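You operate a simulated robot arm through the tools that you are given. There is no shell and no other tool. Be economical: measure what you need, move in short steps, check, and stop when the job is done.

You are at the controls of a simulated robot arm. One attempt, no reset.

Task
Line the blue sagger, set two tan discs in opposite corners, lid it and slide it to the white sagger.
Fine: both saggers are the ones on the bench top; liner from the jig, lid from the bench top; the discs of the other colour stay.
Where things are to end (x, y in the base frame): blue sagger within 0.026 m of [0.03, -0.76].

Only the result counts: the job must be done as asked and must still hold three seconds after the hand-in. Knocking over, shifting, dropping, spilling or breaking anything else fails it. Lids that push on must go on centred and level and be pressed home; caps that screw on are set level and turned clockwise until they are tight.

Robot
A 6-joint arm with a fingered hand, fixed in place. Base frame: the origin is at the foot of the arm, x ahead of it, y to its left, z up; the work surface is at about z = 0.86. Readings come in m, degrees, newtons and seconds.
With the tool pointing down near the work surface it reaches from about 0.32 to 0.8 m from the base axis. Its first joint turns from -115.0 to 115.0 degrees. Payload 4 kg.
The tool frame sits at the grasp point between the pads (the TCP): z along the fingers, y along the line on which they close. The tips reach 0.026 m beyond it. Largest opening 0.164 m; the body of the gripper starts 0.073 m behind the TCP. The gripper is a hand of 5 fingers: y runs from the thumb to the fingers, the wrist lies at [0, 0, -0.239] in the tool frame.
Orientation is that of the tool frame in the base frame, as a unit quaternion [w, x, y, z]. With the fingers straight down and closing along the base's y, the tool's x points along the base's -x, its y along +y and its z along -z.

Tools
- The arm moves only by the tool servo_tool. Its argument "plan" is a list that holds one entry, the list of rows, each a list of 6 numbers: the shift along the tool's x, y, z in m, then the turn, a rotation vector about the tool's x, y, z in degrees. In form: [[[tx, ty, tz, ax, ay, az], ...]]. A call has 1 to 8 rows; each row is the pose to reach, as a shift and turn from the pose commanded when the call began, along the tool's axes at that moment. Rows are played at 5 a second. More than 0.05 m and 8.6 degrees between two rows, and nothing of the call is played. A pose out of reach is approached as far as the arm can. The call stops where the force on the tool passes 90 N (or 10 N more than at its start, if that is more) or the arm is blocked; 0.2 s more then pass. In this call time passes only in rows, and 0.2 s behind the last. The reply holds the time, the measured pose of the TCP, the force on the tool along the base axes, the opening and the grip force, in the units named above and with some noise, with the torque about the TCP (base axes, N m) and any sound that the robot's microphone picked up.
- Cameras (640 x 400 px; columns grow to the right, rows downward): "scene" is fixed at [0.2333, -0.6623, 1.5762]; the picture's right is [0.46, -0.89, 0.00], its down [-0.85, -0.44, -0.30] and it looks along [0.26, 0.14, -0.96] (base axes); focal length 214 px, centre (320, 200). "wrist" rides on the gripper at [0.051, -0.07, -0.093] in the tool frame; the picture's right is [0.81, 0.59, 0.00], its down [-0.43, 0.60, -0.68] and it looks along [-0.40, 0.55, 0.74] (tool axes); focal length 270 px, centre (320, 200). There is no depth. A picture from a camera that has moved, and an enlarged one, comes with that camera's place and axes in the base frame and with its lens. The place of the scene camera against the robot may be out by one fixed shift of up to 0.025 m in any direction.
- get_image(camera): a new picture of that camera. The clock stands still meanwhile.
- move_column(by): slides the trunk up (or, below 0, down) by that many m; the arm rides with it, the base frame stays. It gives what a move gives, with no picture.
- finger_targets(finger1, finger2, finger3, finger4, thumb_bend): sets how far each is bent, from 0 (flat) to 1 (curled in); at 0.3 the hand is open as for a grip, at 0.7 the pads meet at the TCP. One left out holds its place. A second passes; each finger stops where it meets its share of the squeeze, and holds until it gets a number again. It is the only way to open and close the hand. It gives what a move gives, with no picture; readings hold the bend of each and the force on the fingers (four entries, about 0 where the hand has none), thumb and palm.
- enlarge(camera, box): a new picture of the part [left, top, right, bottom] of that camera's present view, enlarged. The clock stands still meanwhile.
- close_job(): hands the job in; it is judged then, once.

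Work in short steps. Places have to be worked out from the pictures, the camera data and where the tool is seen: move nearer, look again, correct. Check each grasp and each placing, and mend what went wrong. You have 120 turns and 64 pictures in all, those below and enlarged ones among them. Open the gripper and draw the arm clear of the work before you hand the job in, unless the task says otherwise; then end with one line.

The tools are called after "Request:" as a command line: name --argument value ..., lists and objects as JSON in quotes. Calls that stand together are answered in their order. servo_tool: Moves the arm, as the interface text tells. Its arguments: {"type":"object","properties":{"plan":{"type":"array","items":{"type":"array","items":{"type":"array","items":{"type":"number"}}}}},"required":["plan"]} The other tools are called the same way: move_column (by) slides the trunk up or down; finger_targets (finger1, finger2, finger3, finger4, thumb_bend) moves the fingers one by one; get_image (camera) takes a picture; enlarge (camera, box) takes an enlarged picture of a part of a camera's view; close_job () hands the job in.

At the start:

```text
time_s: 0.0
eef_pos: [0.3518, -0.3491, 1.1215]
orientation: [0.0, 0.0, 1.0, 0.0]
contact_force: [-0.7, 0.0, -1.0]
torque: [0.0, -0.01, 0.05]
width: 0.164
grip_force: 0.1
shape: jaw
bend: [0.3, 0.3, 0.3, 0.3, 0.3]
finger forces: [0.1, 0.0, 0.0, 0.1, 0.0, 0.0]
trunk travel left (down, up): [-0.825, 0.165]
```

scene: 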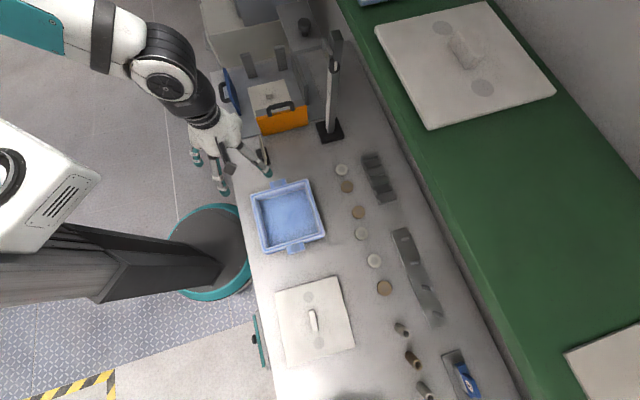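
wrist: 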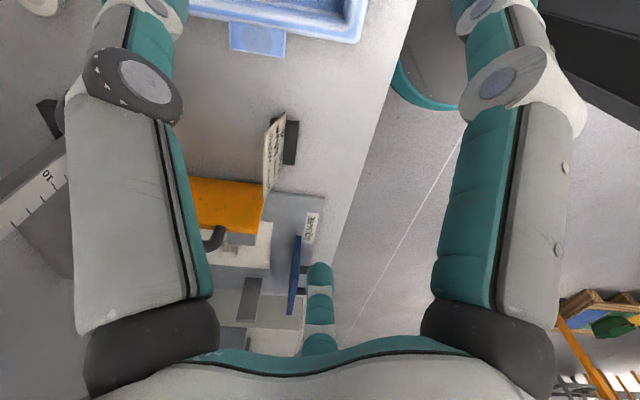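

The scene shows a blue sagger, a jig with a liner near the top-left, a lid on the bench, and discs. I enlarge the picture to see details.

Request:
enlarge --camera "scene" --box '[200, 0, 400, 125]'

Request:
enlarge --camera "scene" --box '[230, 130, 470, 280]'

Request:
enlarge --camera "scene" --box '[240, 250, 480, 400]'

```text
3.20 times, centred on (300, 62) of scene
camera zoom: at [0.2333, -0.6623, 1.5762], right [0.46, -0.89, 0.0], down [-0.85, -0.44, -0.3], along [0.26, 0.14, -0.96], focal length 686 px, centre (384, 640)
```

zoom: 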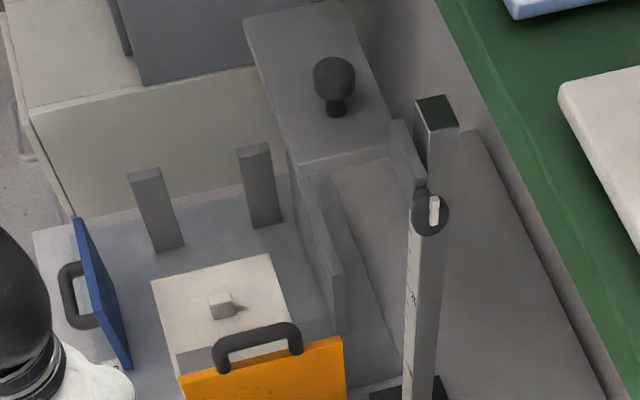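

```text
2.67 times, centred on (350, 205) of scene
camera zoom: at [0.2333, -0.6623, 1.5762], right [0.46, -0.89, 0.0], down [-0.85, -0.44, -0.3], along [0.26, 0.14, -0.96], focal length 572 px, centre (240, 187)
```

zoom: 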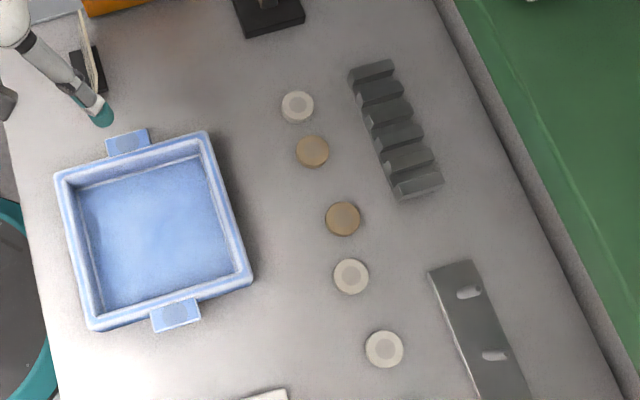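

```text
2.67 times, centred on (360, 325) of scene
camera zoom: at [0.2333, -0.6623, 1.5762], right [0.46, -0.89, 0.0], down [-0.85, -0.44, -0.3], along [0.26, 0.14, -0.96], focal length 572 px, centre (213, -133)
```

zoom: 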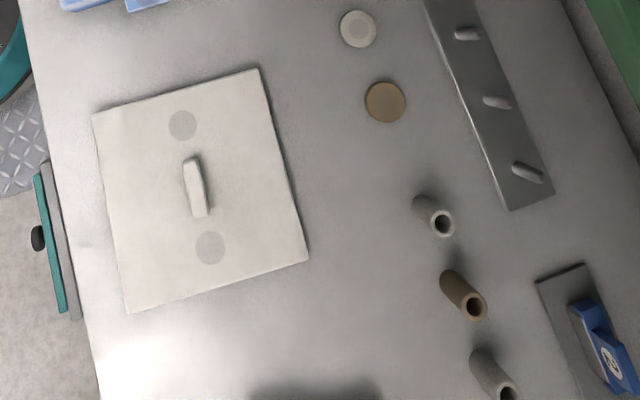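

The jig is close to the hand at start; I zoom the wrist view to see it and any labels.

Request:
enlarge --camera "wrist" --box '[170, 90, 350, 360]'

```text
1.48 times, centred on (260, 225) of wrist
camera zoom: at [0.3025, -0.4184, 1.2137], right [-0.81, 0.59, 0.0], down [0.43, 0.6, 0.68], along [0.4, 0.55, -0.74], focal length 400 px, centre (409, 163)
```

zoom: 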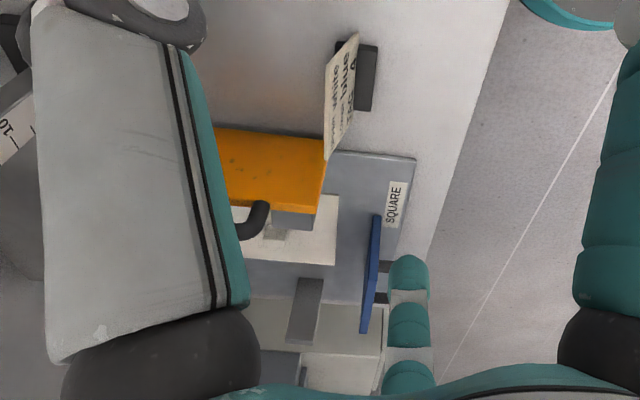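

A card with writing ("white … blue …") stands near the jig. I move the hand toward x=0.53 to see the jig and card from above, staying clear of the tall ruler stand near (0.69,-0.46).

Request:
servo_tool --plan '[[[-0.04, 0.005, 0, 0, 0, 0], [-0.08, 0.01, 0, 0, 0, 0], [-0.12, 0.015, 0, 0, 0, 0], [-0.16, 0.02, 0, 0, 0, 0], [-0.18, 0.02, 0, 0, 0, 0]]]'

Request:
get_image --camera "wrist"

```text
time_s: 1.2
eef_pos: [0.5351, -0.3293, 1.1214]
orientation: [0.0, 0.0, 1.0, 0.0]
contact_force: [0.1, -0.5, -0.3]
torque: [-0.01, -0.02, -0.02]
width: 0.164
grip_force: 0.0
shape: jaw
bend: [0.3, 0.3, 0.3, 0.3, 0.3]
finger forces: [0.0, 0.1, 0.1, 0.0, 0.0, 0.0]
trunk travel left (down, up): [-0.825, 0.165]
```

```text
57 pictures are left
camera wrist: at [0.4858, -0.3994, 1.2144], right [-0.81, 0.59, 0.0], down [0.43, 0.6, 0.68], along [0.4, 0.55, -0.74], focal length 270 px, centre (320, 200)
```

wrist: 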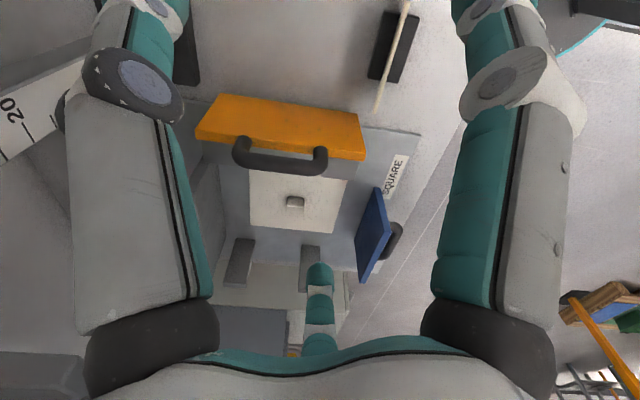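

The liner with its central knob lies in the jig between orange and blue gates. The card is edge-on; I move the camera to the -x side to read it.

Request:
servo_tool --plan '[[[0.04, -0.008, 0.0, 0, 0, 0], [0.08, -0.016, 0.01, 0, 0, 0], [0.12, -0.024, 0.03, 0, 0, 0], [0.16, -0.03, 0.05, 0, 0, 0], [0.2, -0.04, 0.07, 0, 0, 0], [0.235, -0.045, 0.09, 0, 0, 0], [0.265, -0.05, 0.11, 0, 0, 0]]]'

Request:
get_image --camera "wrist"

```text
time_s: 2.8
eef_pos: [0.2664, -0.3815, 1.0096]
orientation: [0.001, 0.0, 1.0, 0.0]
contact_force: [0.0, -0.4, 0.4]
torque: [0.04, 0.0, 0.02]
width: 0.1639
grip_force: 0.1
shape: jaw
bend: [0.3, 0.3, 0.3, 0.3, 0.3]
finger forces: [0.0, 0.0, 0.0, 0.1, 0.0, 0.0]
trunk travel left (down, up): [-0.825, 0.165]
```

```text
56 pictures are left
camera wrist: at [0.2167, -0.4518, 1.1017], right [-0.81, 0.59, 0.0], down [0.43, 0.6, 0.68], along [0.4, 0.55, -0.74], focal length 270 px, centre (320, 200)
```

wrist: 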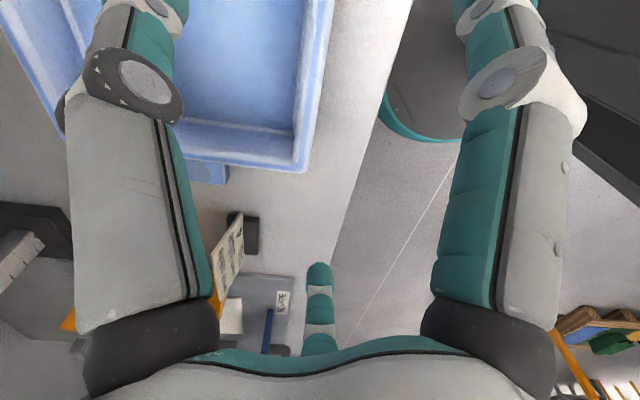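

Request:
enlarge --camera "wrist" --box '[195, 200, 265, 320]'

```text
3.33 times, centred on (230, 260) of wrist
camera zoom: at [0.2167, -0.4518, 1.1017], right [-0.81, 0.59, 0.0], down [0.43, 0.6, 0.68], along [0.4, 0.55, -0.74], focal length 901 px, centre (620, 0)
```

zoom: 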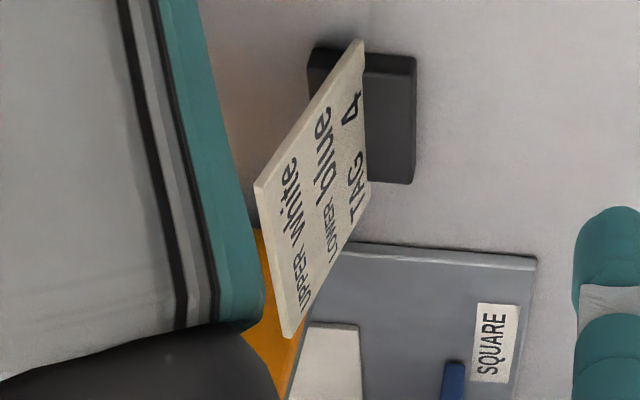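

The card says: upper white, lower blue, tag 4 (stacking info, not needed here). I look at the scene to see the hand shape and compare the known TCP with its picture position.

Request:
enlarge --camera "scene" --box '[180, 100, 380, 225]'

```text
3.20 times, centred on (280, 162) of scene
camera zoom: at [0.2333, -0.6623, 1.5762], right [0.46, -0.89, 0.0], down [-0.85, -0.44, -0.3], along [0.26, 0.14, -0.96], focal length 686 px, centre (448, 320)
```

zoom: 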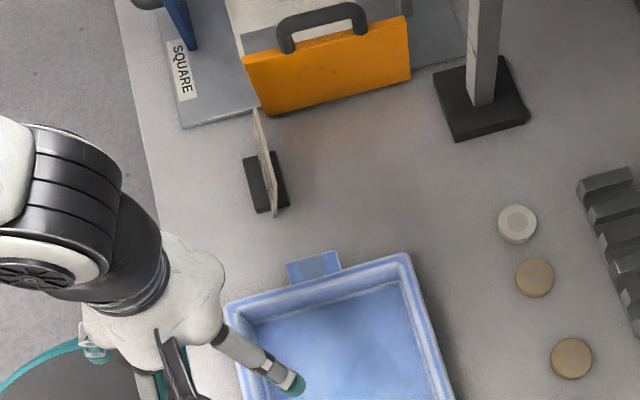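

Now I move the camera to look at the blue sagger with its centre near the image centre.

Request:
servo_tool --plan '[[[0.01, -0.02, -0.04, 0, 0, 0], [0.02, -0.06, -0.06, 0, 0, 0], [0.03, -0.1, -0.08, 0, 0, 0], [0.04, -0.145, -0.1, 0, 0, 0], [0.05, -0.19, -0.12, 0, 0, 0], [0.06, -0.23, -0.13, 0, 0, 0], [0.075, -0.275, -0.14, 0, 0, 0], [0.091, -0.315, -0.147, 0, 0, 0]]]'

Request:
get_image --camera "wrist"

```text
refused: row 4 steps farther than a row can; nothing moved
```

```text
53 pictures are left
camera wrist: at [0.2167, -0.4518, 1.1017], right [-0.81, 0.59, 0.0], down [0.43, 0.6, 0.68], along [0.4, 0.55, -0.74], focal length 270 px, centre (320, 200)
```

wrist: 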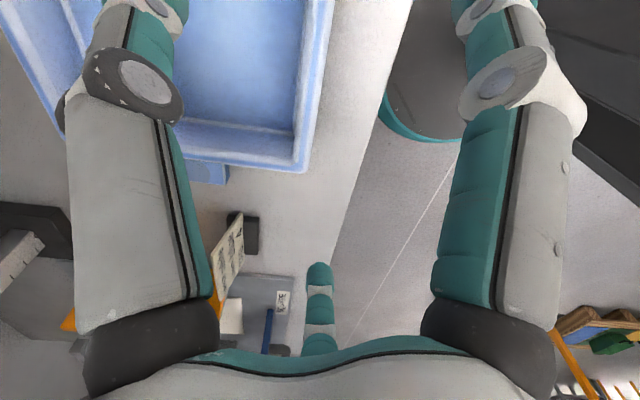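

Row step was slightly too long; I even the steps out.

Request:
servo_tool --plan '[[[0.011, -0.039, -0.018, 0, 0, 0], [0.022, -0.078, -0.036, 0, 0, 0], [0.034, -0.118, -0.055, 0, 0, 0], [0.045, -0.157, -0.073, 0, 0, 0], [0.057, -0.197, -0.092, 0, 0, 0], [0.068, -0.236, -0.11, 0, 0, 0], [0.08, -0.276, -0.129, 0, 0, 0], [0.091, -0.315, -0.147, 0, 0, 0]]]'

```text
time_s: 4.6
eef_pos: [0.1752, -0.6942, 1.16]
orientation: [0.001, 0.0, 1.0, 0.0]
contact_force: [0.9, -1.0, -0.2]
torque: [0.0, 0.02, 0.01]
width: 0.1636
grip_force: 0.1
shape: jaw
bend: [0.3, 0.3, 0.3, 0.3, 0.3]
finger forces: [0.0, 0.1, 0.0, 0.1, 0.0, 0.0]
trunk travel left (down, up): [-0.825, 0.165]
```

Request:
get_image --camera "wrist"

```text
52 pictures are left
camera wrist: at [0.1264, -0.7645, 1.2517], right [-0.81, 0.59, 0.0], down [0.43, 0.59, 0.68], along [0.4, 0.55, -0.73], focal length 270 px, centre (320, 200)
```

wrist: 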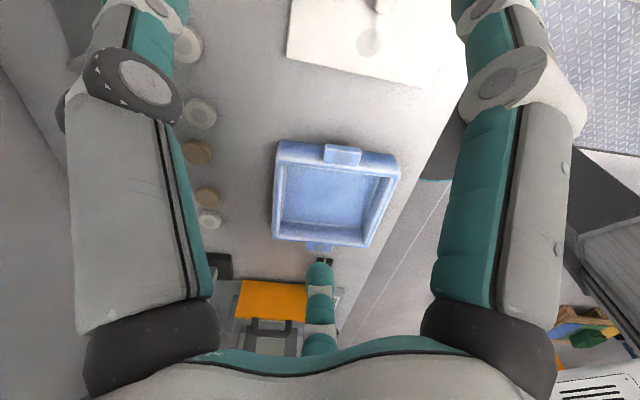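

I zoom on the sagger to measure corners.

Request:
enlarge --camera "wrist" --box '[250, 125, 420, 260]'

```text
2.96 times, centred on (335, 192) of wrist
camera zoom: at [0.1264, -0.7645, 1.2517], right [-0.81, 0.59, 0.0], down [0.43, 0.59, 0.68], along [0.4, 0.55, -0.73], focal length 801 px, centre (276, 222)
```

zoom: 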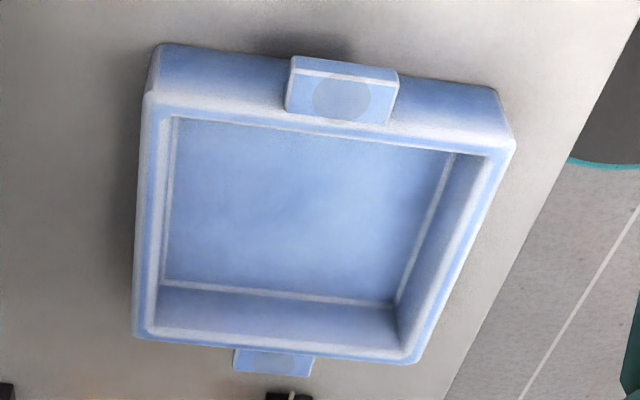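

From the zoom: the sagger's rim is at z≈0.909, side ≈0.194, centre ≈(0.3135,-0.481), turned 45°, tab axis along (0.7,0.7), so the slide to the target runs along its tab axis. The hand is now right under the scene camera; I look at the finger layout.

Request:
get_image --camera "scene"

```text
50 pictures are left
```

scene: 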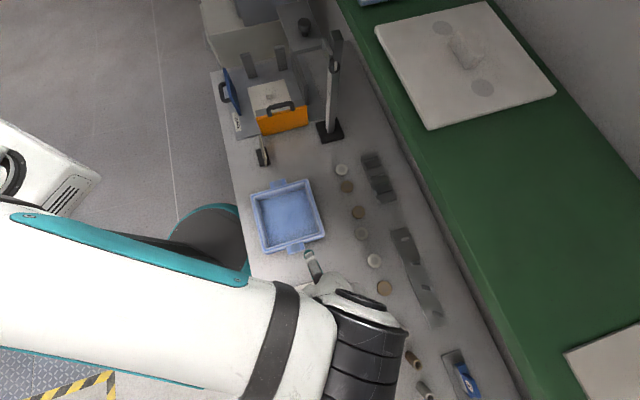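

I test the closing to learn the finger layout in the wrist view.

Request:
finger_targets --finger1 0.6 --finger2 0.6 --finger3 0.6 --finger4 0.6 --thumb_bend 0.6

Request:
get_image --camera "wrist"

```text
time_s: 5.6
eef_pos: [0.1756, -0.6939, 1.16]
orientation: [0.001, 0.0, 1.0, 0.0]
contact_force: [-0.1, -0.7, -0.4]
torque: [0.02, -0.01, 0.02]
width: 0.0178
grip_force: 0.1
shape: fingers
bend: [0.6, 0.6, 0.6, 0.6, 0.6]
finger forces: [0.0, 0.0, 0.0, 0.0, 0.0, 0.1]
trunk travel left (down, up): [-0.825, 0.165]
```

```text
49 pictures are left
camera wrist: at [0.1267, -0.7632, 1.2525], right [-0.81, 0.59, 0.0], down [0.43, 0.6, 0.68], along [0.4, 0.55, -0.74], focal length 270 px, centre (320, 200)
```

wrist: 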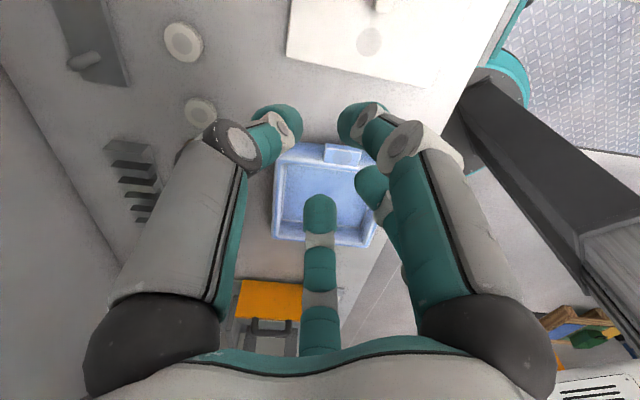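

Layout is clear: thumb at x≈0, four fingers in a row along tool x. I reopen, go back toward the jig with the hand yawed so the camera looks along +x for a clean view of the liner.

Request:
finger_targets --finger1 0.3 --finger2 0.3 --finger3 0.3 --finger4 0.3 --thumb_bend 0.3

Request:
servo_tool --plan '[[[-0.03, 0.035, 0, 0, 0, 5.6], [-0.06, 0.07, 0, 0, 0, 11.2], [-0.09, 0.105, 0, 0, 0, 16.8], [-0.12, 0.14, 0, 0, 0, 22.4], [-0.15, 0.175, 0, 0, 0, 28], [-0.18, 0.21, 0, 0, 0, 33.6], [-0.205, 0.25, 0, 0, 0, 39.2], [-0.23, 0.29, 0, 0, 0, 45]]]'

```text
time_s: 6.6
eef_pos: [0.176, -0.6938, 1.159]
orientation: [0.0, 0.001, 1.0, 0.0]
contact_force: [0.0, -0.3, -0.1]
torque: [0.01, -0.01, -0.07]
width: 0.0906
grip_force: 0.0
shape: fingers
bend: [0.3, 0.3, 0.3, 0.3, 0.3]
finger forces: [0.1, 0.0, 0.0, 0.0, 0.0, 0.0]
trunk travel left (down, up): [-0.825, 0.165]
```

```text
time_s: 8.4
eef_pos: [0.407, -0.403, 1.1622]
orientation: [0.0, 0.384, 0.923, 0.0]
contact_force: [0.2, 0.5, -0.6]
torque: [-0.02, 0.05, 0.0]
width: 0.0904
grip_force: 0.1
shape: fingers
bend: [0.3, 0.3, 0.3, 0.3, 0.3]
finger forces: [0.0, 0.0, 0.0, 0.0, 0.1, 0.1]
trunk travel left (down, up): [-0.825, 0.165]
```

Yaw is as wanted. Moving to look at the jig at TCP about (0.53,-0.21,1.10).

Request:
servo_tool --plan '[[[0.008, 0.04, 0.01, 0, 0, 0], [0.016, 0.08, 0.02, 0, 0, 0], [0.024, 0.12, 0.03, 0, 0, 0], [0.032, 0.16, 0.04, 0, 0, 0], [0.04, 0.2, 0.05, 0, 0, 0], [0.045, 0.22, 0.06, 0, 0, 0]]]'

Request:
get_image --camera "wrist"

```text
time_s: 9.8
eef_pos: [0.5288, -0.216, 1.0959]
orientation: [-0.001, 0.383, 0.924, 0.0]
contact_force: [0.8, 0.2, 0.5]
torque: [0.02, -0.02, -0.01]
width: 0.0904
grip_force: 0.1
shape: fingers
bend: [0.3, 0.3, 0.3, 0.3, 0.3]
finger forces: [0.0, 0.1, 0.1, 0.0, 0.0, 0.1]
trunk travel left (down, up): [-0.825, 0.165]
```

```text
48 pictures are left
camera wrist: at [0.4449, -0.2302, 1.1896], right [-0.16, 0.99, 0.0], down [0.73, 0.11, 0.68], along [0.67, 0.11, -0.74], focal length 270 px, centre (320, 200)
```

wrist: 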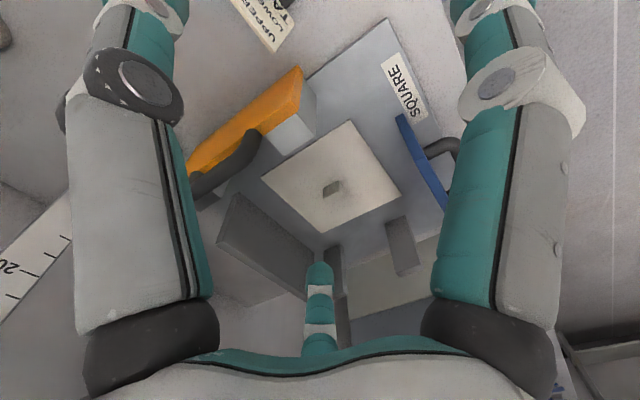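

Request:
enlarge --camera "wrist" --box '[200, 60, 450, 290]'

```text
1.74 times, centred on (325, 175) of wrist
camera zoom: at [0.4449, -0.2302, 1.1896], right [-0.16, 0.99, 0.0], down [0.73, 0.11, 0.68], along [0.67, 0.11, -0.74], focal length 470 px, centre (311, 244)
```

zoom: 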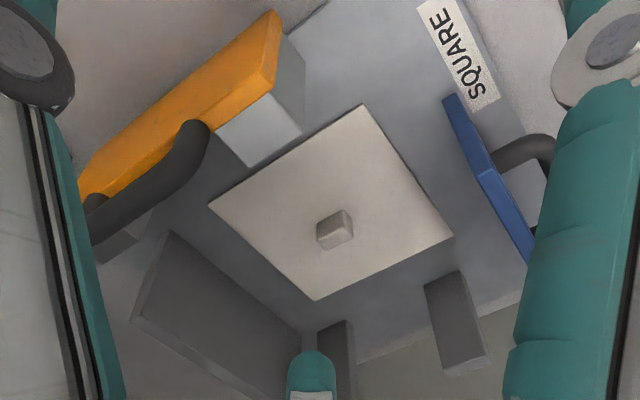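

Liner: centre ≈(0.70,-0.168), side ≈0.153, turned 45°, knob in the middle with top z≈0.90; fences are ≥0.13 m away. I move above the knob keeping this yaw and look again.

Request:
servo_tool --plan '[[[-0.02, 0.035, 0.0, 0, 0, 0], [-0.04, 0.07, 0.01, 0, 0, 0], [-0.06, 0.105, 0.03, 0, 0, 0], [-0.075, 0.14, 0.06, 0, 0, 0], [-0.087, 0.155, 0.1, 0, 0, 0]]]'

Request:
get_image --camera "wrist"

```text
time_s: 11.0
eef_pos: [0.7024, -0.1705, 0.9952]
orientation: [0.0, 0.383, 0.924, 0.0]
contact_force: [0.4, 0.6, -0.4]
torque: [0.02, 0.03, 0.02]
width: 0.0906
grip_force: 0.0
shape: fingers
bend: [0.3, 0.3, 0.3, 0.3, 0.3]
finger forces: [0.0, 0.0, 0.1, 0.1, 0.0, 0.0]
trunk travel left (down, up): [-0.825, 0.165]
```

```text
46 pictures are left
camera wrist: at [0.6189, -0.1829, 1.0878], right [-0.16, 0.99, 0.0], down [0.73, 0.11, 0.68], along [0.67, 0.11, -0.74], focal length 270 px, centre (320, 200)
```

wrist: 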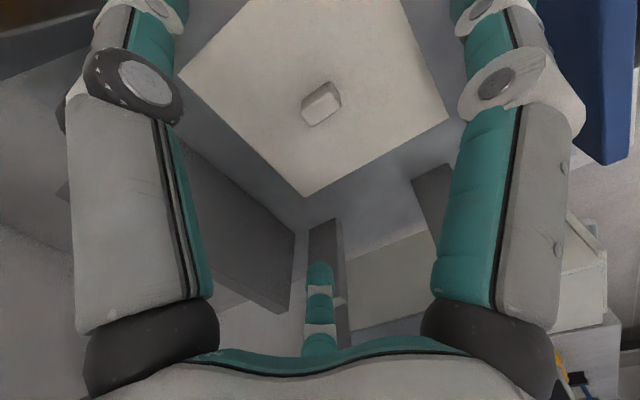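

The knob's long side runs along (-0.7,0.7), so this closing direction is right and the TCP is nearly centred. I descend to z≈0.908.

Request:
servo_tool --plan '[[[0.001, 0.0, 0.025, 0, 0, 0], [0.002, 0.0, 0.05, 0, 0, 0], [0.002, 0.001, 0.07, 0, 0, 0], [0.002, 0.001, 0.08, 0, 0, 0], [0.002, 0.001, 0.087, 0, 0, 0]]]'

Request:
get_image --camera "wrist"

```text
time_s: 12.2
eef_pos: [0.7, -0.1665, 0.9099]
orientation: [0.0, 0.383, 0.924, 0.0]
contact_force: [-0.1, -0.5, -0.5]
torque: [0.0, 0.02, 0.02]
width: 0.0906
grip_force: 0.0
shape: fingers
bend: [0.3, 0.3, 0.3, 0.3, 0.3]
finger forces: [0.0, 0.0, 0.0, 0.0, 0.0, 0.1]
trunk travel left (down, up): [-0.825, 0.165]
```

```text
45 pictures are left
camera wrist: at [0.6167, -0.1799, 1.0035], right [-0.16, 0.99, 0.0], down [0.73, 0.12, 0.68], along [0.67, 0.11, -0.74], focal length 270 px, centre (320, 200)
```

wrist: 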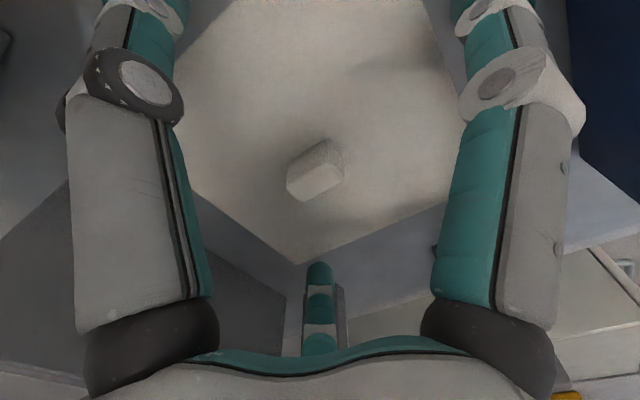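

The knob sits right under the TCP and the liner top is at ≈0.872. I lower 7 mm and close the middle fingers and thumb.

Request:
servo_tool --plan '[[[0, 0, 0.007, 0, 0, 0]]]'

Request:
finger_targets --finger2 0.75 --finger3 0.75 --thumb_bend 0.75

Request:
get_image --camera "wrist"

```text
time_s: 12.6
eef_pos: [0.7003, -0.1671, 0.9053]
orientation: [0.0, 0.383, 0.924, 0.001]
contact_force: [-0.1, -1.3, 0.1]
torque: [0.01, 0.02, 0.01]
width: 0.0907
grip_force: 0.1
shape: fingers
bend: [0.3, 0.3, 0.3, 0.3, 0.3]
finger forces: [0.0, 0.1, 0.0, 0.0, 0.1, 0.0]
trunk travel left (down, up): [-0.825, 0.165]
```

```text
time_s: 13.6
eef_pos: [0.7015, -0.1671, 0.904]
orientation: [0.0, 0.382, 0.924, 0.0]
contact_force: [0.2, -0.2, -0.1]
torque: [-0.01, 0.03, -0.03]
width: 0.0716
grip_force: 12.8
shape: fingers
bend: [0.3, 0.67, 0.67, 0.3, 0.67]
finger forces: [0.0, 6.8, 6.7, 0.1, 12.8, 0.0]
trunk travel left (down, up): [-0.825, 0.165]
```

```text
44 pictures are left
camera wrist: at [0.6169, -0.18, 0.9972], right [-0.16, 0.99, 0.0], down [0.73, 0.12, 0.68], along [0.67, 0.11, -0.74], focal length 270 px, centre (320, 200)
```

wrist: 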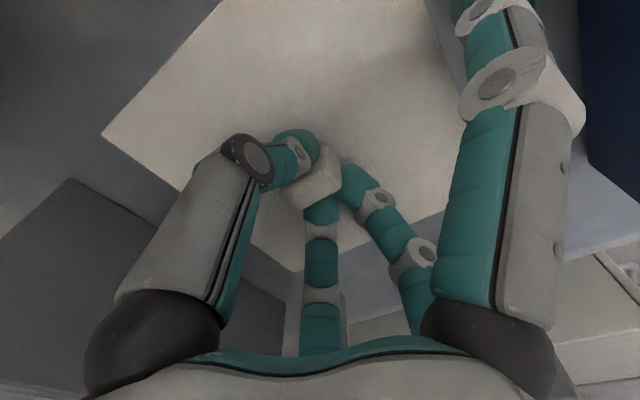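

Knob is gripped (6.8+6.7 vs 12.8 N). Lifting straight up.

Request:
servo_tool --plan '[[[0, 0, -0.01, 0, 0, 0], [0, 0, -0.03, 0, 0, 0], [0, 0, -0.055, 0, 0, 0], [0, 0, -0.08, 0, 0, 0], [0, 0, -0.11, 0, 0, 0], [0, 0, -0.135, 0, 0, 0]]]'

Request:
get_image --camera "wrist"

```text
time_s: 15.0
eef_pos: [0.7006, -0.1691, 1.0422]
orientation: [0.0, 0.383, 0.924, -0.001]
contact_force: [-0.7, 0.1, -0.7]
torque: [0.01, 0.02, 0.03]
width: 0.0712
grip_force: 13.0
shape: fingers
bend: [0.3, 0.67, 0.67, 0.3, 0.67]
finger forces: [0.0, 6.7, 6.7, 0.0, 12.8, 0.0]
trunk travel left (down, up): [-0.825, 0.165]
```

```text
43 pictures are left
camera wrist: at [0.6161, -0.1811, 1.1343], right [-0.16, 0.99, 0.0], down [0.73, 0.12, 0.68], along [0.67, 0.11, -0.74], focal length 270 px, centre (320, 200)
```

wrist: 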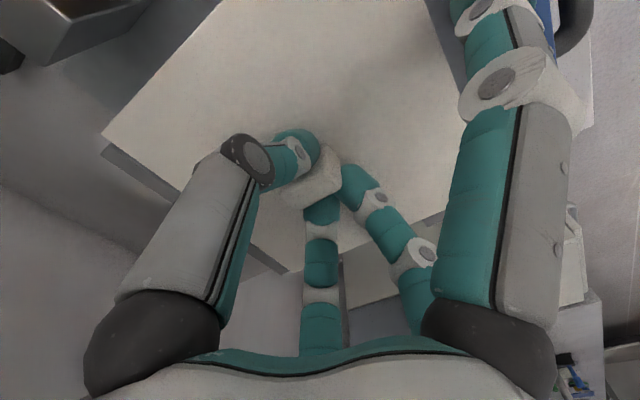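

The liner hangs level. I raise it over the gate handles and carry it toward the sagger.

Request:
servo_tool --plan '[[[0, 0, -0.03, 0, 0, 0], [0.002, -0.02, -0.055, 0, 0, 0], [0.007, -0.065, -0.06, 0, 0, 0], [0.012, -0.11, -0.06, 0, 0, 0], [0.017, -0.155, -0.06, 0, 0, 0], [0.022, -0.2, -0.06, 0, 0, 0], [0.027, -0.245, -0.06, 0, 0, 0], [0.03, -0.28, -0.06, 0, 0, 0]]]'

Request:
servo_tool --plan '[[[0.005, -0.045, 0, 0, 0, 0], [0.01, -0.09, 0, 0, 0, 0], [0.015, -0.13, 0, 0, 0, 0], [0.02, -0.17, 0, 0, 0, 0], [0.023, -0.2, 0, 0, 0, 0], [0.023, -0.214, 0, 0, 0, 0], [0.023, -0.214, 0.03, 0, 0, 0], [0.023, -0.214, 0.06, 0, 0, 0]]]'

Request:
get_image --camera "wrist"

Request:
get_image --camera "scene"

```text
time_s: 16.8
eef_pos: [0.4778, -0.3456, 1.0999]
orientation: [0.001, 0.383, 0.924, 0.0]
contact_force: [-0.2, 0.6, -0.5]
torque: [0.02, 0.02, 0.04]
width: 0.0713
grip_force: 13.7
shape: fingers
bend: [0.3, 0.67, 0.67, 0.3, 0.67]
finger forces: [0.1, 6.8, 6.8, 0.0, 12.7, 0.0]
trunk travel left (down, up): [-0.825, 0.165]
```

```text
time_s: 18.6
eef_pos: [0.3113, -0.4765, 1.0418]
orientation: [0.0, 0.383, 0.924, 0.0]
contact_force: [1.1, 0.1, -1.0]
torque: [0.01, 0.0, -0.01]
width: 0.0714
grip_force: 12.9
shape: fingers
bend: [0.3, 0.67, 0.67, 0.3, 0.67]
finger forces: [0.1, 6.9, 6.9, 0.0, 12.7, 0.1]
trunk travel left (down, up): [-0.825, 0.165]
```

```text
42 pictures are left
camera wrist: at [0.2291, -0.4907, 1.1331], right [-0.16, 0.99, 0.0], down [0.73, 0.12, 0.68], along [0.67, 0.11, -0.74], focal length 270 px, centre (320, 200)
```

wrist: 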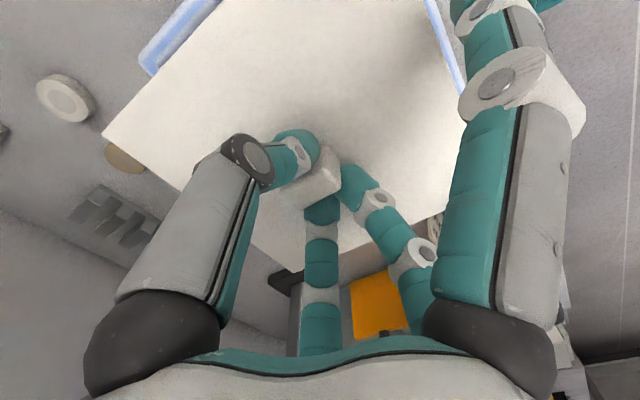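

```text
41 pictures are left
```

scene: 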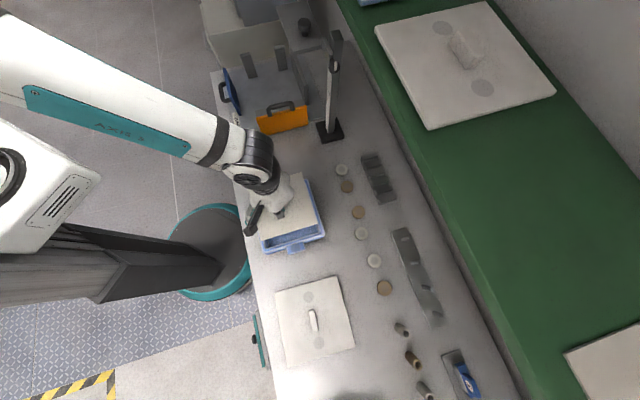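

Sagger corner A is predicted at (137,63) and seen there, so the sagger centre (0.3135,-0.481) holds. I correct a few mm and lower the liner to just above the rim.

Request:
servo_tool --plan '[[[-0.002, -0.002, 0.02, 0, 0, -0.5], [-0.002, -0.002, 0.04, 0, 0, -1], [-0.002, -0.002, 0.06, 0, 0, -1], [-0.002, -0.002, 0.075, 0, 0, -1], [-0.002, -0.002, 0.085, 0, 0, -1]]]'

Request:
enlarge --camera "scene" --box '[230, 160, 350, 270]'

Request:
get_image --camera "wrist"

```text
time_s: 19.8
eef_pos: [0.3125, -0.4817, 0.9546]
orientation: [0.0, 0.375, 0.927, 0.0]
contact_force: [0.3, -0.7, 0.2]
torque: [0.0, 0.01, -0.02]
width: 0.0713
grip_force: 13.2
shape: fingers
bend: [0.3, 0.67, 0.67, 0.3, 0.67]
finger forces: [0.0, 6.9, 6.9, 0.0, 12.7, 0.0]
trunk travel left (down, up): [-0.825, 0.165]
```

```text
3.64 times, centred on (290, 215) of scene
camera zoom: at [0.2333, -0.6623, 1.5762], right [0.46, -0.89, 0.0], down [-0.85, -0.44, -0.3], along [0.26, 0.14, -0.96], focal length 780 px, centre (429, 146)
```

zoom: 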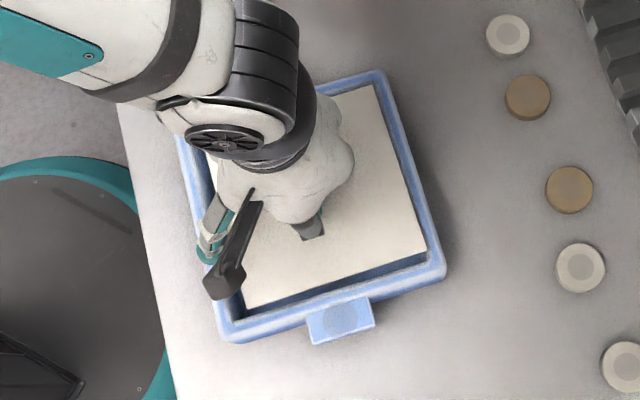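

```text
39 pictures are left
camera wrist: at [0.2296, -0.4961, 1.047], right [-0.17, 0.98, 0.0], down [0.72, 0.13, 0.68], along [0.67, 0.12, -0.74], focal length 270 px, centre (320, 200)
```

wrist: 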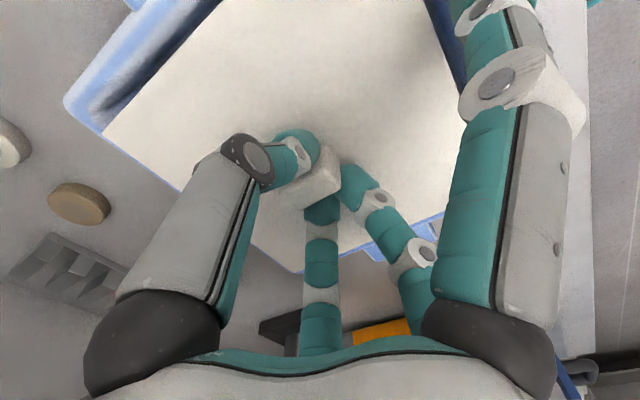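

Both views suggest the liner sits ~4–9 mm too far toward (+x,-y) relative to the opening. I shift 6 mm along tool +x and lower until contact is expected (z≈0.915), watching force.

Request:
servo_tool --plan '[[[0.006, 0, 0.0, 0, 0, 0], [0.006, 0, 0.012, 0, 0, 0], [0.006, 0, 0.022, 0, 0, 0]]]'

Request:
enlarge --camera "scene" --box '[230, 160, 350, 270]'

```text
time_s: 20.6
eef_pos: [0.3106, -0.477, 0.9364]
orientation: [0.002, 0.374, 0.927, -0.002]
contact_force: [4.9, 2.8, 43.2]
torque: [-0.4, 1.19, -0.03]
width: 0.0752
grip_force: 35.0
shape: fingers
bend: [0.26, 0.67, 0.67, 0.29, 0.67]
finger forces: [24.2, 6.8, 6.9, 19.7, 12.7, 0.0]
trunk travel left (down, up): [-0.825, 0.165]
```

```text
3.64 times, centred on (290, 215) of scene
camera zoom: at [0.2333, -0.6623, 1.5762], right [0.46, -0.89, 0.0], down [-0.85, -0.44, -0.3], along [0.26, 0.14, -0.96], focal length 780 px, centre (429, 146)
```

zoom: 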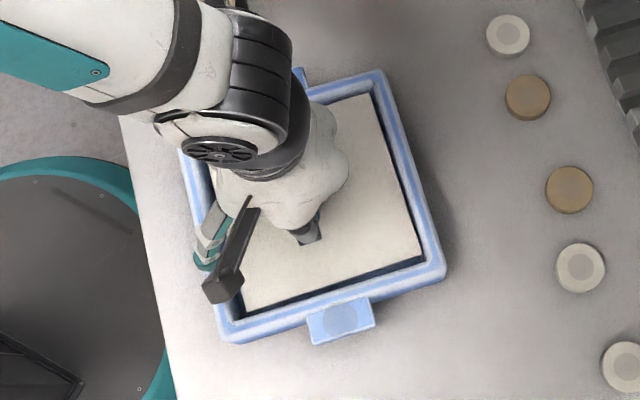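

Fingers 1 and 4 (open) pressed on the rim, the liner itself is free. I back up 20 mm and curl these two fingers in.

Request:
servo_tool --plan '[[[0, 0, -0.012, 0, 0, 0], [0, 0, -0.022, 0, 0, 0]]]'

Request:
finger_targets --finger1 0.6 --finger4 0.6

Request:
enlarge --camera "scene" --box '[230, 160, 350, 270]'

```text
time_s: 21.2
eef_pos: [0.3074, -0.4751, 0.9522]
orientation: [-0.001, 0.375, 0.927, 0.001]
contact_force: [0.6, -0.4, 0.3]
torque: [-0.02, 0.01, -0.01]
width: 0.0718
grip_force: 13.3
shape: fingers
bend: [0.3, 0.67, 0.67, 0.3, 0.67]
finger forces: [0.1, 6.9, 6.9, 0.1, 12.7, 0.0]
trunk travel left (down, up): [-0.825, 0.165]
```

```text
time_s: 22.2
eef_pos: [0.3102, -0.476, 0.954]
orientation: [0.0, 0.375, 0.927, 0.001]
contact_force: [-0.2, 0.3, -1.0]
torque: [0.01, 0.02, -0.01]
width: 0.0148
grip_force: 16.1
shape: fingers
bend: [0.58, 0.67, 0.67, 0.59, 0.67]
finger forces: [3.9, 6.8, 6.9, 3.9, 11.3, 0.1]
trunk travel left (down, up): [-0.825, 0.165]
```

```text
3.64 times, centred on (290, 215) of scene
camera zoom: at [0.2333, -0.6623, 1.5762], right [0.46, -0.89, 0.0], down [-0.85, -0.44, -0.3], along [0.26, 0.14, -0.96], focal length 780 px, centre (429, 146)
```

zoom: 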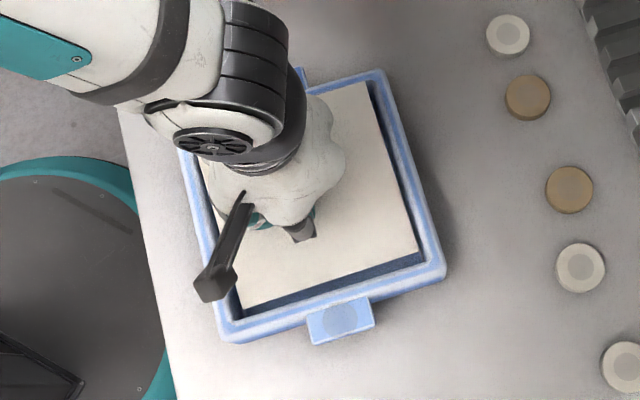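

Now the liner is centred to within ~4 mm. Small correction, then lower inside.

Request:
servo_tool --plan '[[[0.001, -0.002, 0.01, 0, 0, 0], [0.001, -0.002, 0.02, 0, 0, 0], [0.001, -0.002, 0.028, 0, 0, 0], [0.001, -0.002, 0.034, 0, 0, 0]]]'

Request:
enlarge --camera "scene" --box '[230, 160, 350, 270]'

```text
time_s: 23.2
eef_pos: [0.3068, -0.4781, 0.9203]
orientation: [-0.001, 0.374, 0.928, 0.0]
contact_force: [-0.2, -0.4, 0.1]
torque: [0.0, 0.04, 0.03]
width: 0.0146
grip_force: 16.4
shape: fingers
bend: [0.58, 0.67, 0.67, 0.59, 0.67]
finger forces: [4.4, 6.7, 6.8, 3.8, 11.0, 0.0]
trunk travel left (down, up): [-0.825, 0.165]
```

```text
3.64 times, centred on (290, 215) of scene
camera zoom: at [0.2333, -0.6623, 1.5762], right [0.46, -0.89, 0.0], down [-0.85, -0.44, -0.3], along [0.26, 0.14, -0.96], focal length 780 px, centre (429, 146)
```

zoom: 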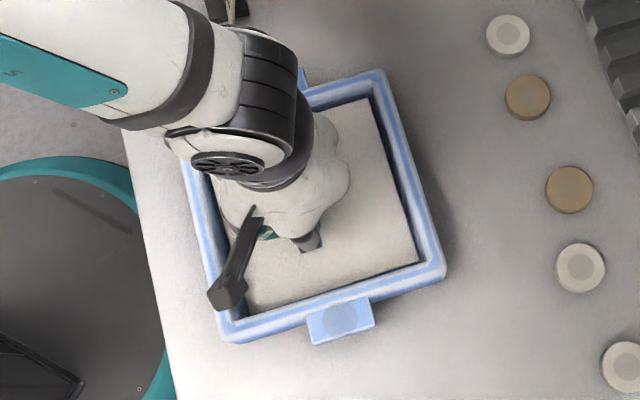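

Liner is inside the walls without contact. Continue down in small steps.

Request:
servo_tool --plan '[[[0, 0, 0.004, 0, 0, 0], [0, 0, 0.007, 0, 0, 0]]]'

Request:
servo_tool --plan '[[[0, 0, 0.0025, 0, 0, 0], [0, 0, 0.005, 0, 0, 0]]]'

```text
time_s: 23.8
eef_pos: [0.3072, -0.4777, 0.9129]
orientation: [-0.001, 0.374, 0.927, 0.0]
contact_force: [-1.0, -0.3, 1.1]
torque: [-0.03, 0.15, -0.02]
width: 0.0145
grip_force: 17.1
shape: fingers
bend: [0.59, 0.67, 0.66, 0.59, 0.67]
finger forces: [7.1, 6.7, 6.5, 4.8, 9.5, 0.0]
trunk travel left (down, up): [-0.825, 0.165]
```

```text
time_s: 24.4
eef_pos: [0.3067, -0.4791, 0.9081]
orientation: [0.0, 0.374, 0.927, 0.0]
contact_force: [0.2, 0.4, 1.0]
torque: [0.01, 0.22, 0.0]
width: 0.0136
grip_force: 17.6
shape: fingers
bend: [0.59, 0.66, 0.66, 0.59, 0.67]
finger forces: [7.7, 6.9, 6.7, 4.6, 9.4, 0.0]
trunk travel left (down, up): [-0.825, 0.165]
```

Slight contact felt (liner near the floor). I open the hand only to 0.5 so the fingers stay clear of the walls, and look.

Request:
finger_targets --finger1 0.5 --finger2 0.5 --finger3 0.5 --finger4 0.5 --thumb_bend 0.5

Request:
servo_tool --plan '[[[0, 0, -0.03, 0, 0, 0], [0, 0, -0.06, 0, 0, 0], [0, -0.03, -0.1, 0, 0, 0], [0, -0.06, -0.14, 0, 0, 0]]]'

Request:
get_image --camera "wrist"

```text
time_s: 25.4
eef_pos: [0.3051, -0.4784, 0.9091]
orientation: [0.001, 0.375, 0.927, -0.001]
contact_force: [0.8, -1.7, 11.8]
torque: [-0.11, 0.05, 0.02]
width: 0.0397
grip_force: 6.5
shape: fingers
bend: [0.51, 0.5, 0.5, 0.5, 0.5]
finger forces: [6.1, 0.4, 0.9, 5.0, 0.4, 0.0]
trunk travel left (down, up): [-0.825, 0.165]
```

```text
time_s: 26.4
eef_pos: [0.2642, -0.524, 1.0463]
orientation: [0.0, 0.374, 0.927, -0.001]
contact_force: [-0.2, 0.4, -0.1]
torque: [0.01, 0.0, 0.02]
width: 0.0418
grip_force: 0.1
shape: fingers
bend: [0.5, 0.5, 0.5, 0.5, 0.5]
finger forces: [0.0, 0.1, 0.1, 0.0, 0.1, 0.0]
trunk travel left (down, up): [-0.825, 0.165]
```

```text
35 pictures are left
camera wrist: at [0.1809, -0.5384, 1.1386], right [-0.17, 0.98, 0.0], down [0.72, 0.13, 0.68], along [0.67, 0.12, -0.74], focal length 270 px, centre (320, 200)
```

wrist: 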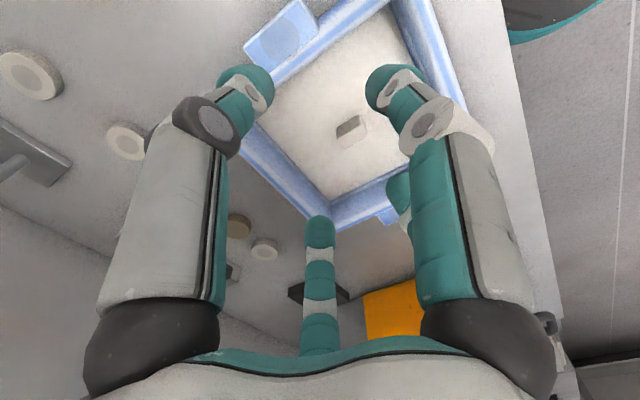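

The liner lies flat in the sagger. Tan discs from two views: T1≈(0.500,-0.613), T2≈(0.4365,-0.684). I turn the hand so it closes across the disc row (y at 135°) and move toward T1, curling fingers 1 and 4 out of the way.

Request:
servo_tool --plan '[[[-0.021, 0.011, 0, 0, 0, -8.5], [-0.043, 0.022, 0, 0, 0, -17], [-0.065, 0.033, 0, 0, 0, -25.5], [-0.086, 0.044, 0, 0, 0, -34], [-0.108, 0.055, 0, 0, 0, -42.5], [-0.13, 0.067, 0, 0, 0, -51], [-0.151, 0.078, 0.005, 0, 0, -59.5], [-0.172, 0.089, 0.01, 0, 0, -68]]]'

Request:
finger_targets --finger1 1.0 --finger4 1.0 --finger2 0.45 --finger3 0.45 --thumb_bend 0.45

```text
time_s: 28.2
eef_pos: [0.4517, -0.5786, 1.0375]
orientation: [0.0, -0.209, 0.978, 0.0]
contact_force: [0.4, 0.3, -0.7]
torque: [0.03, 0.05, -0.02]
width: 0.0422
grip_force: 0.1
shape: fingers
bend: [0.5, 0.5, 0.5, 0.5, 0.5]
finger forces: [0.0, 0.0, 0.0, 0.1, 0.0, 0.1]
trunk travel left (down, up): [-0.825, 0.165]
```

```text
time_s: 29.2
eef_pos: [0.4504, -0.5783, 1.0386]
orientation: [0.0, -0.209, 0.978, -0.001]
contact_force: [0.3, 0.0, -0.6]
torque: [-0.02, -0.04, 0.02]
width: 0.0473
grip_force: 0.0
shape: fingers
bend: [0.74, 0.45, 0.45, 0.74, 0.45]
finger forces: [0.0, 0.1, 0.1, 0.1, 0.1, 0.0]
trunk travel left (down, up): [-0.825, 0.165]
```

Fingers 1 and 4 stop at 0.74 only. I open them flat (0) instead, finish the turn, and look.

Request:
finger_targets --finger1 0.0 --finger4 0.0

Request:
servo_tool --plan '[[[-0.02, -0.03, 0, 0, 0, -8.0], [-0.022, -0.04, 0.01, 0, 0, -16], [-0.025, -0.048, 0.02, 0, 0, -23]]]'

Request:
get_image --camera "wrist"

```text
time_s: 30.2
eef_pos: [0.4507, -0.5773, 1.0381]
orientation: [-0.001, -0.208, 0.978, 0.0]
contact_force: [0.7, 0.6, -0.6]
torque: [-0.01, 0.02, -0.01]
width: 0.1016
grip_force: 0.1
shape: fingers
bend: [0.01, 0.45, 0.45, 0.01, 0.45]
finger forces: [0.0, 0.0, 0.0, 0.1, 0.1, 0.1]
trunk travel left (down, up): [-0.825, 0.165]
```

```text
time_s: 31.0
eef_pos: [0.5241, -0.5623, 1.0271]
orientation: [-0.024, -0.295, 0.955, -0.014]
contact_force: [0.7, 0.3, 0.3]
torque: [-0.01, 0.02, 0.03]
width: 0.102
grip_force: 0.0
shape: fingers
bend: [0.0, 0.45, 0.45, 0.0, 0.45]
finger forces: [0.0, 0.0, 0.0, 0.1, 0.1, 0.0]
out of reach, approached as far as the arm can: row 1, 2, 3
trunk travel left (down, up): [-0.825, 0.165]
```

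```text
34 pictures are left
camera wrist: at [0.526, -0.6437, 1.1231], right [-1.0, 0.03, 0.04], down [0.05, 0.76, 0.65], along [-0.01, 0.65, -0.76], focal length 270 px, centre (320, 200)
```

wrist: 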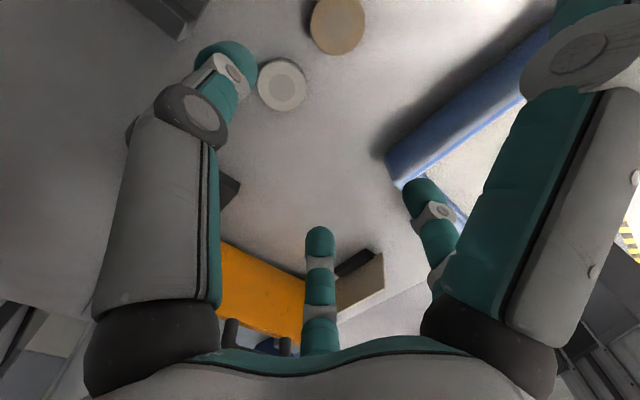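

At this height the reach ends at r≈0.77; lower and with the trunk raised it should be better. T1 refines to ≈(0.5015,-0.612), radius ≈0.022. I raise the trunk 6 cm and then lower the tool.

Request:
move_column --by 0.06

Request:
servo_tool --plan '[[[0, 0, 0.03, 0, 0, 0], [0, 0, 0.06, 0, 0, 0], [0, 0, 0.08, 0, 0, 0]]]'

```text
time_s: 32.0
eef_pos: [0.5017, -0.5429, 1.0332]
orientation: [-0.042, -0.294, 0.954, 0.034]
contact_force: [-0.5, 0.6, -0.5]
torque: [0.02, 0.01, -0.03]
width: 0.1017
grip_force: 0.0
shape: fingers
bend: [0.0, 0.45, 0.45, 0.0, 0.45]
finger forces: [0.1, 0.0, 0.0, 0.0, 0.1, 0.1]
trunk travel left (down, up): [-0.885, 0.105]
```

```text
time_s: 32.8
eef_pos: [0.5214, -0.5684, 1.0088]
orientation: [-0.022, -0.293, 0.956, -0.016]
contact_force: [0.7, 0.6, -0.3]
torque: [0.04, 0.02, 0.01]
width: 0.1018
grip_force: 0.2
shape: fingers
bend: [0.0, 0.45, 0.45, 0.0, 0.45]
finger forces: [0.1, 0.0, 0.0, 0.0, 0.1, 0.0]
trunk travel left (down, up): [-0.885, 0.105]
```

Raising the trunk did not help; I put fingers 1/4 at the known 0.3 bend and bring the trunk back down, which lowers the tool toward the work surface.

Request:
finger_targets --finger1 0.3 --finger4 0.3

Request:
move_column --by -0.06

```text
time_s: 33.8
eef_pos: [0.5206, -0.5657, 1.0059]
orientation: [-0.024, -0.293, 0.956, -0.013]
contact_force: [-0.5, 0.5, 0.4]
torque: [0.02, 0.0, 0.02]
width: 0.0771
grip_force: 0.0
shape: fingers
bend: [0.3, 0.45, 0.45, 0.3, 0.45]
finger forces: [0.0, 0.1, 0.1, 0.1, 0.0, 0.0]
trunk travel left (down, up): [-0.885, 0.105]
```

```text
time_s: 34.8
eef_pos: [0.5185, -0.5659, 0.9453]
orientation: [-0.024, -0.294, 0.955, -0.013]
contact_force: [-0.5, 0.7, 0.2]
torque: [0.02, -0.03, 0.0]
width: 0.0771
grip_force: 0.1
shape: fingers
bend: [0.3, 0.45, 0.45, 0.3, 0.45]
finger forces: [0.0, 0.1, 0.0, 0.0, 0.0, 0.0]
trunk travel left (down, up): [-0.825, 0.165]
```

Let me re-solve here with a tiny move to see what is reachable at this height.

Request:
servo_tool --plan '[[[0, 0, 0.002, 0, 0, 0], [0, 0, 0.004, 0, 0, 0]]]'

```text
time_s: 35.4
eef_pos: [0.5194, -0.5656, 0.941]
orientation: [-0.023, -0.294, 0.955, -0.012]
contact_force: [-0.6, 0.5, -0.2]
torque: [0.0, 0.01, 0.03]
width: 0.077
grip_force: 0.0
shape: fingers
bend: [0.3, 0.45, 0.45, 0.3, 0.45]
finger forces: [0.1, 0.1, 0.1, 0.0, 0.1, 0.0]
trunk travel left (down, up): [-0.825, 0.165]
```

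The commanded pose follows the real one. I try moving toward T1 while levelling the small tilt.

Request:
servo_tool --plan '[[[0.01, -0.007, 0, 0, -1, 0], [0.02, -0.014, 0, 0, -2, 0], [0.03, -0.021, 0, 0, -2.9, 0], [0.0406, -0.028, 0, 0, -2.9, 0]]]'

```text
time_s: 36.4
eef_pos: [0.5164, -0.5868, 0.9455]
orientation: [-0.012, -0.275, 0.961, -0.012]
contact_force: [-0.5, 0.0, 0.2]
torque: [0.02, 0.03, 0.0]
width: 0.0769
grip_force: 0.1
shape: fingers
bend: [0.3, 0.45, 0.45, 0.3, 0.45]
finger forces: [0.1, 0.1, 0.0, 0.0, 0.1, 0.0]
out of reach, approached as far as the arm can: row 1, 2, 3, 4
trunk travel left (down, up): [-0.825, 0.165]
```

Reach is ~0.78 with the tool vertical here. I tilt the tool about 9° outward to gain reach and go over T1.

Request:
servo_tool --plan '[[[0.005, -0.003, 0, 3, -1, 0], [0.013, -0.006, 0, 6, -2, 0], [0.02, -0.01, 0, 8.7, -2.9, 0], [0.026, -0.0133, 0.001, 8.7, -2.9, 0]]]'

Request:
get_image --camera "wrist"

```text
time_s: 37.4
eef_pos: [0.5282, -0.5896, 0.9401]
orientation: [0.027, -0.273, 0.958, -0.08]
contact_force: [0.8, -0.1, 0.8]
torque: [-0.02, -0.03, -0.01]
width: 0.0768
grip_force: 0.2
shape: fingers
bend: [0.3, 0.45, 0.45, 0.3, 0.45]
finger forces: [0.0, 0.1, 0.0, 0.0, 0.0, 0.0]
out of reach, approached as far as the arm can: row 1, 2, 3, 4
trunk travel left (down, up): [-0.825, 0.165]
```

```text
33 pictures are left
camera wrist: at [0.5133, -0.6608, 1.0435], right [-0.99, 0.07, -0.11], down [-0.01, 0.82, 0.57], along [0.12, 0.57, -0.81], focal length 270 px, centre (320, 200)
```

wrist: 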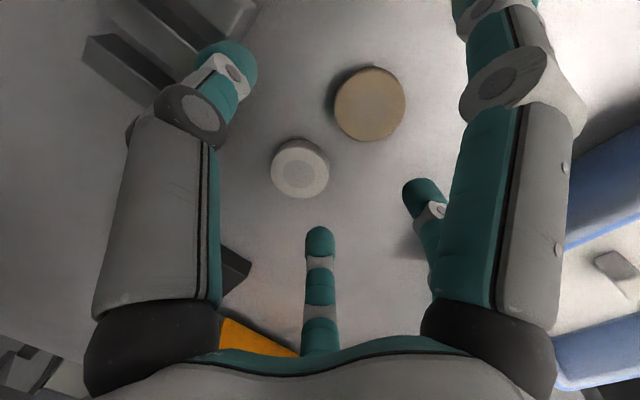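

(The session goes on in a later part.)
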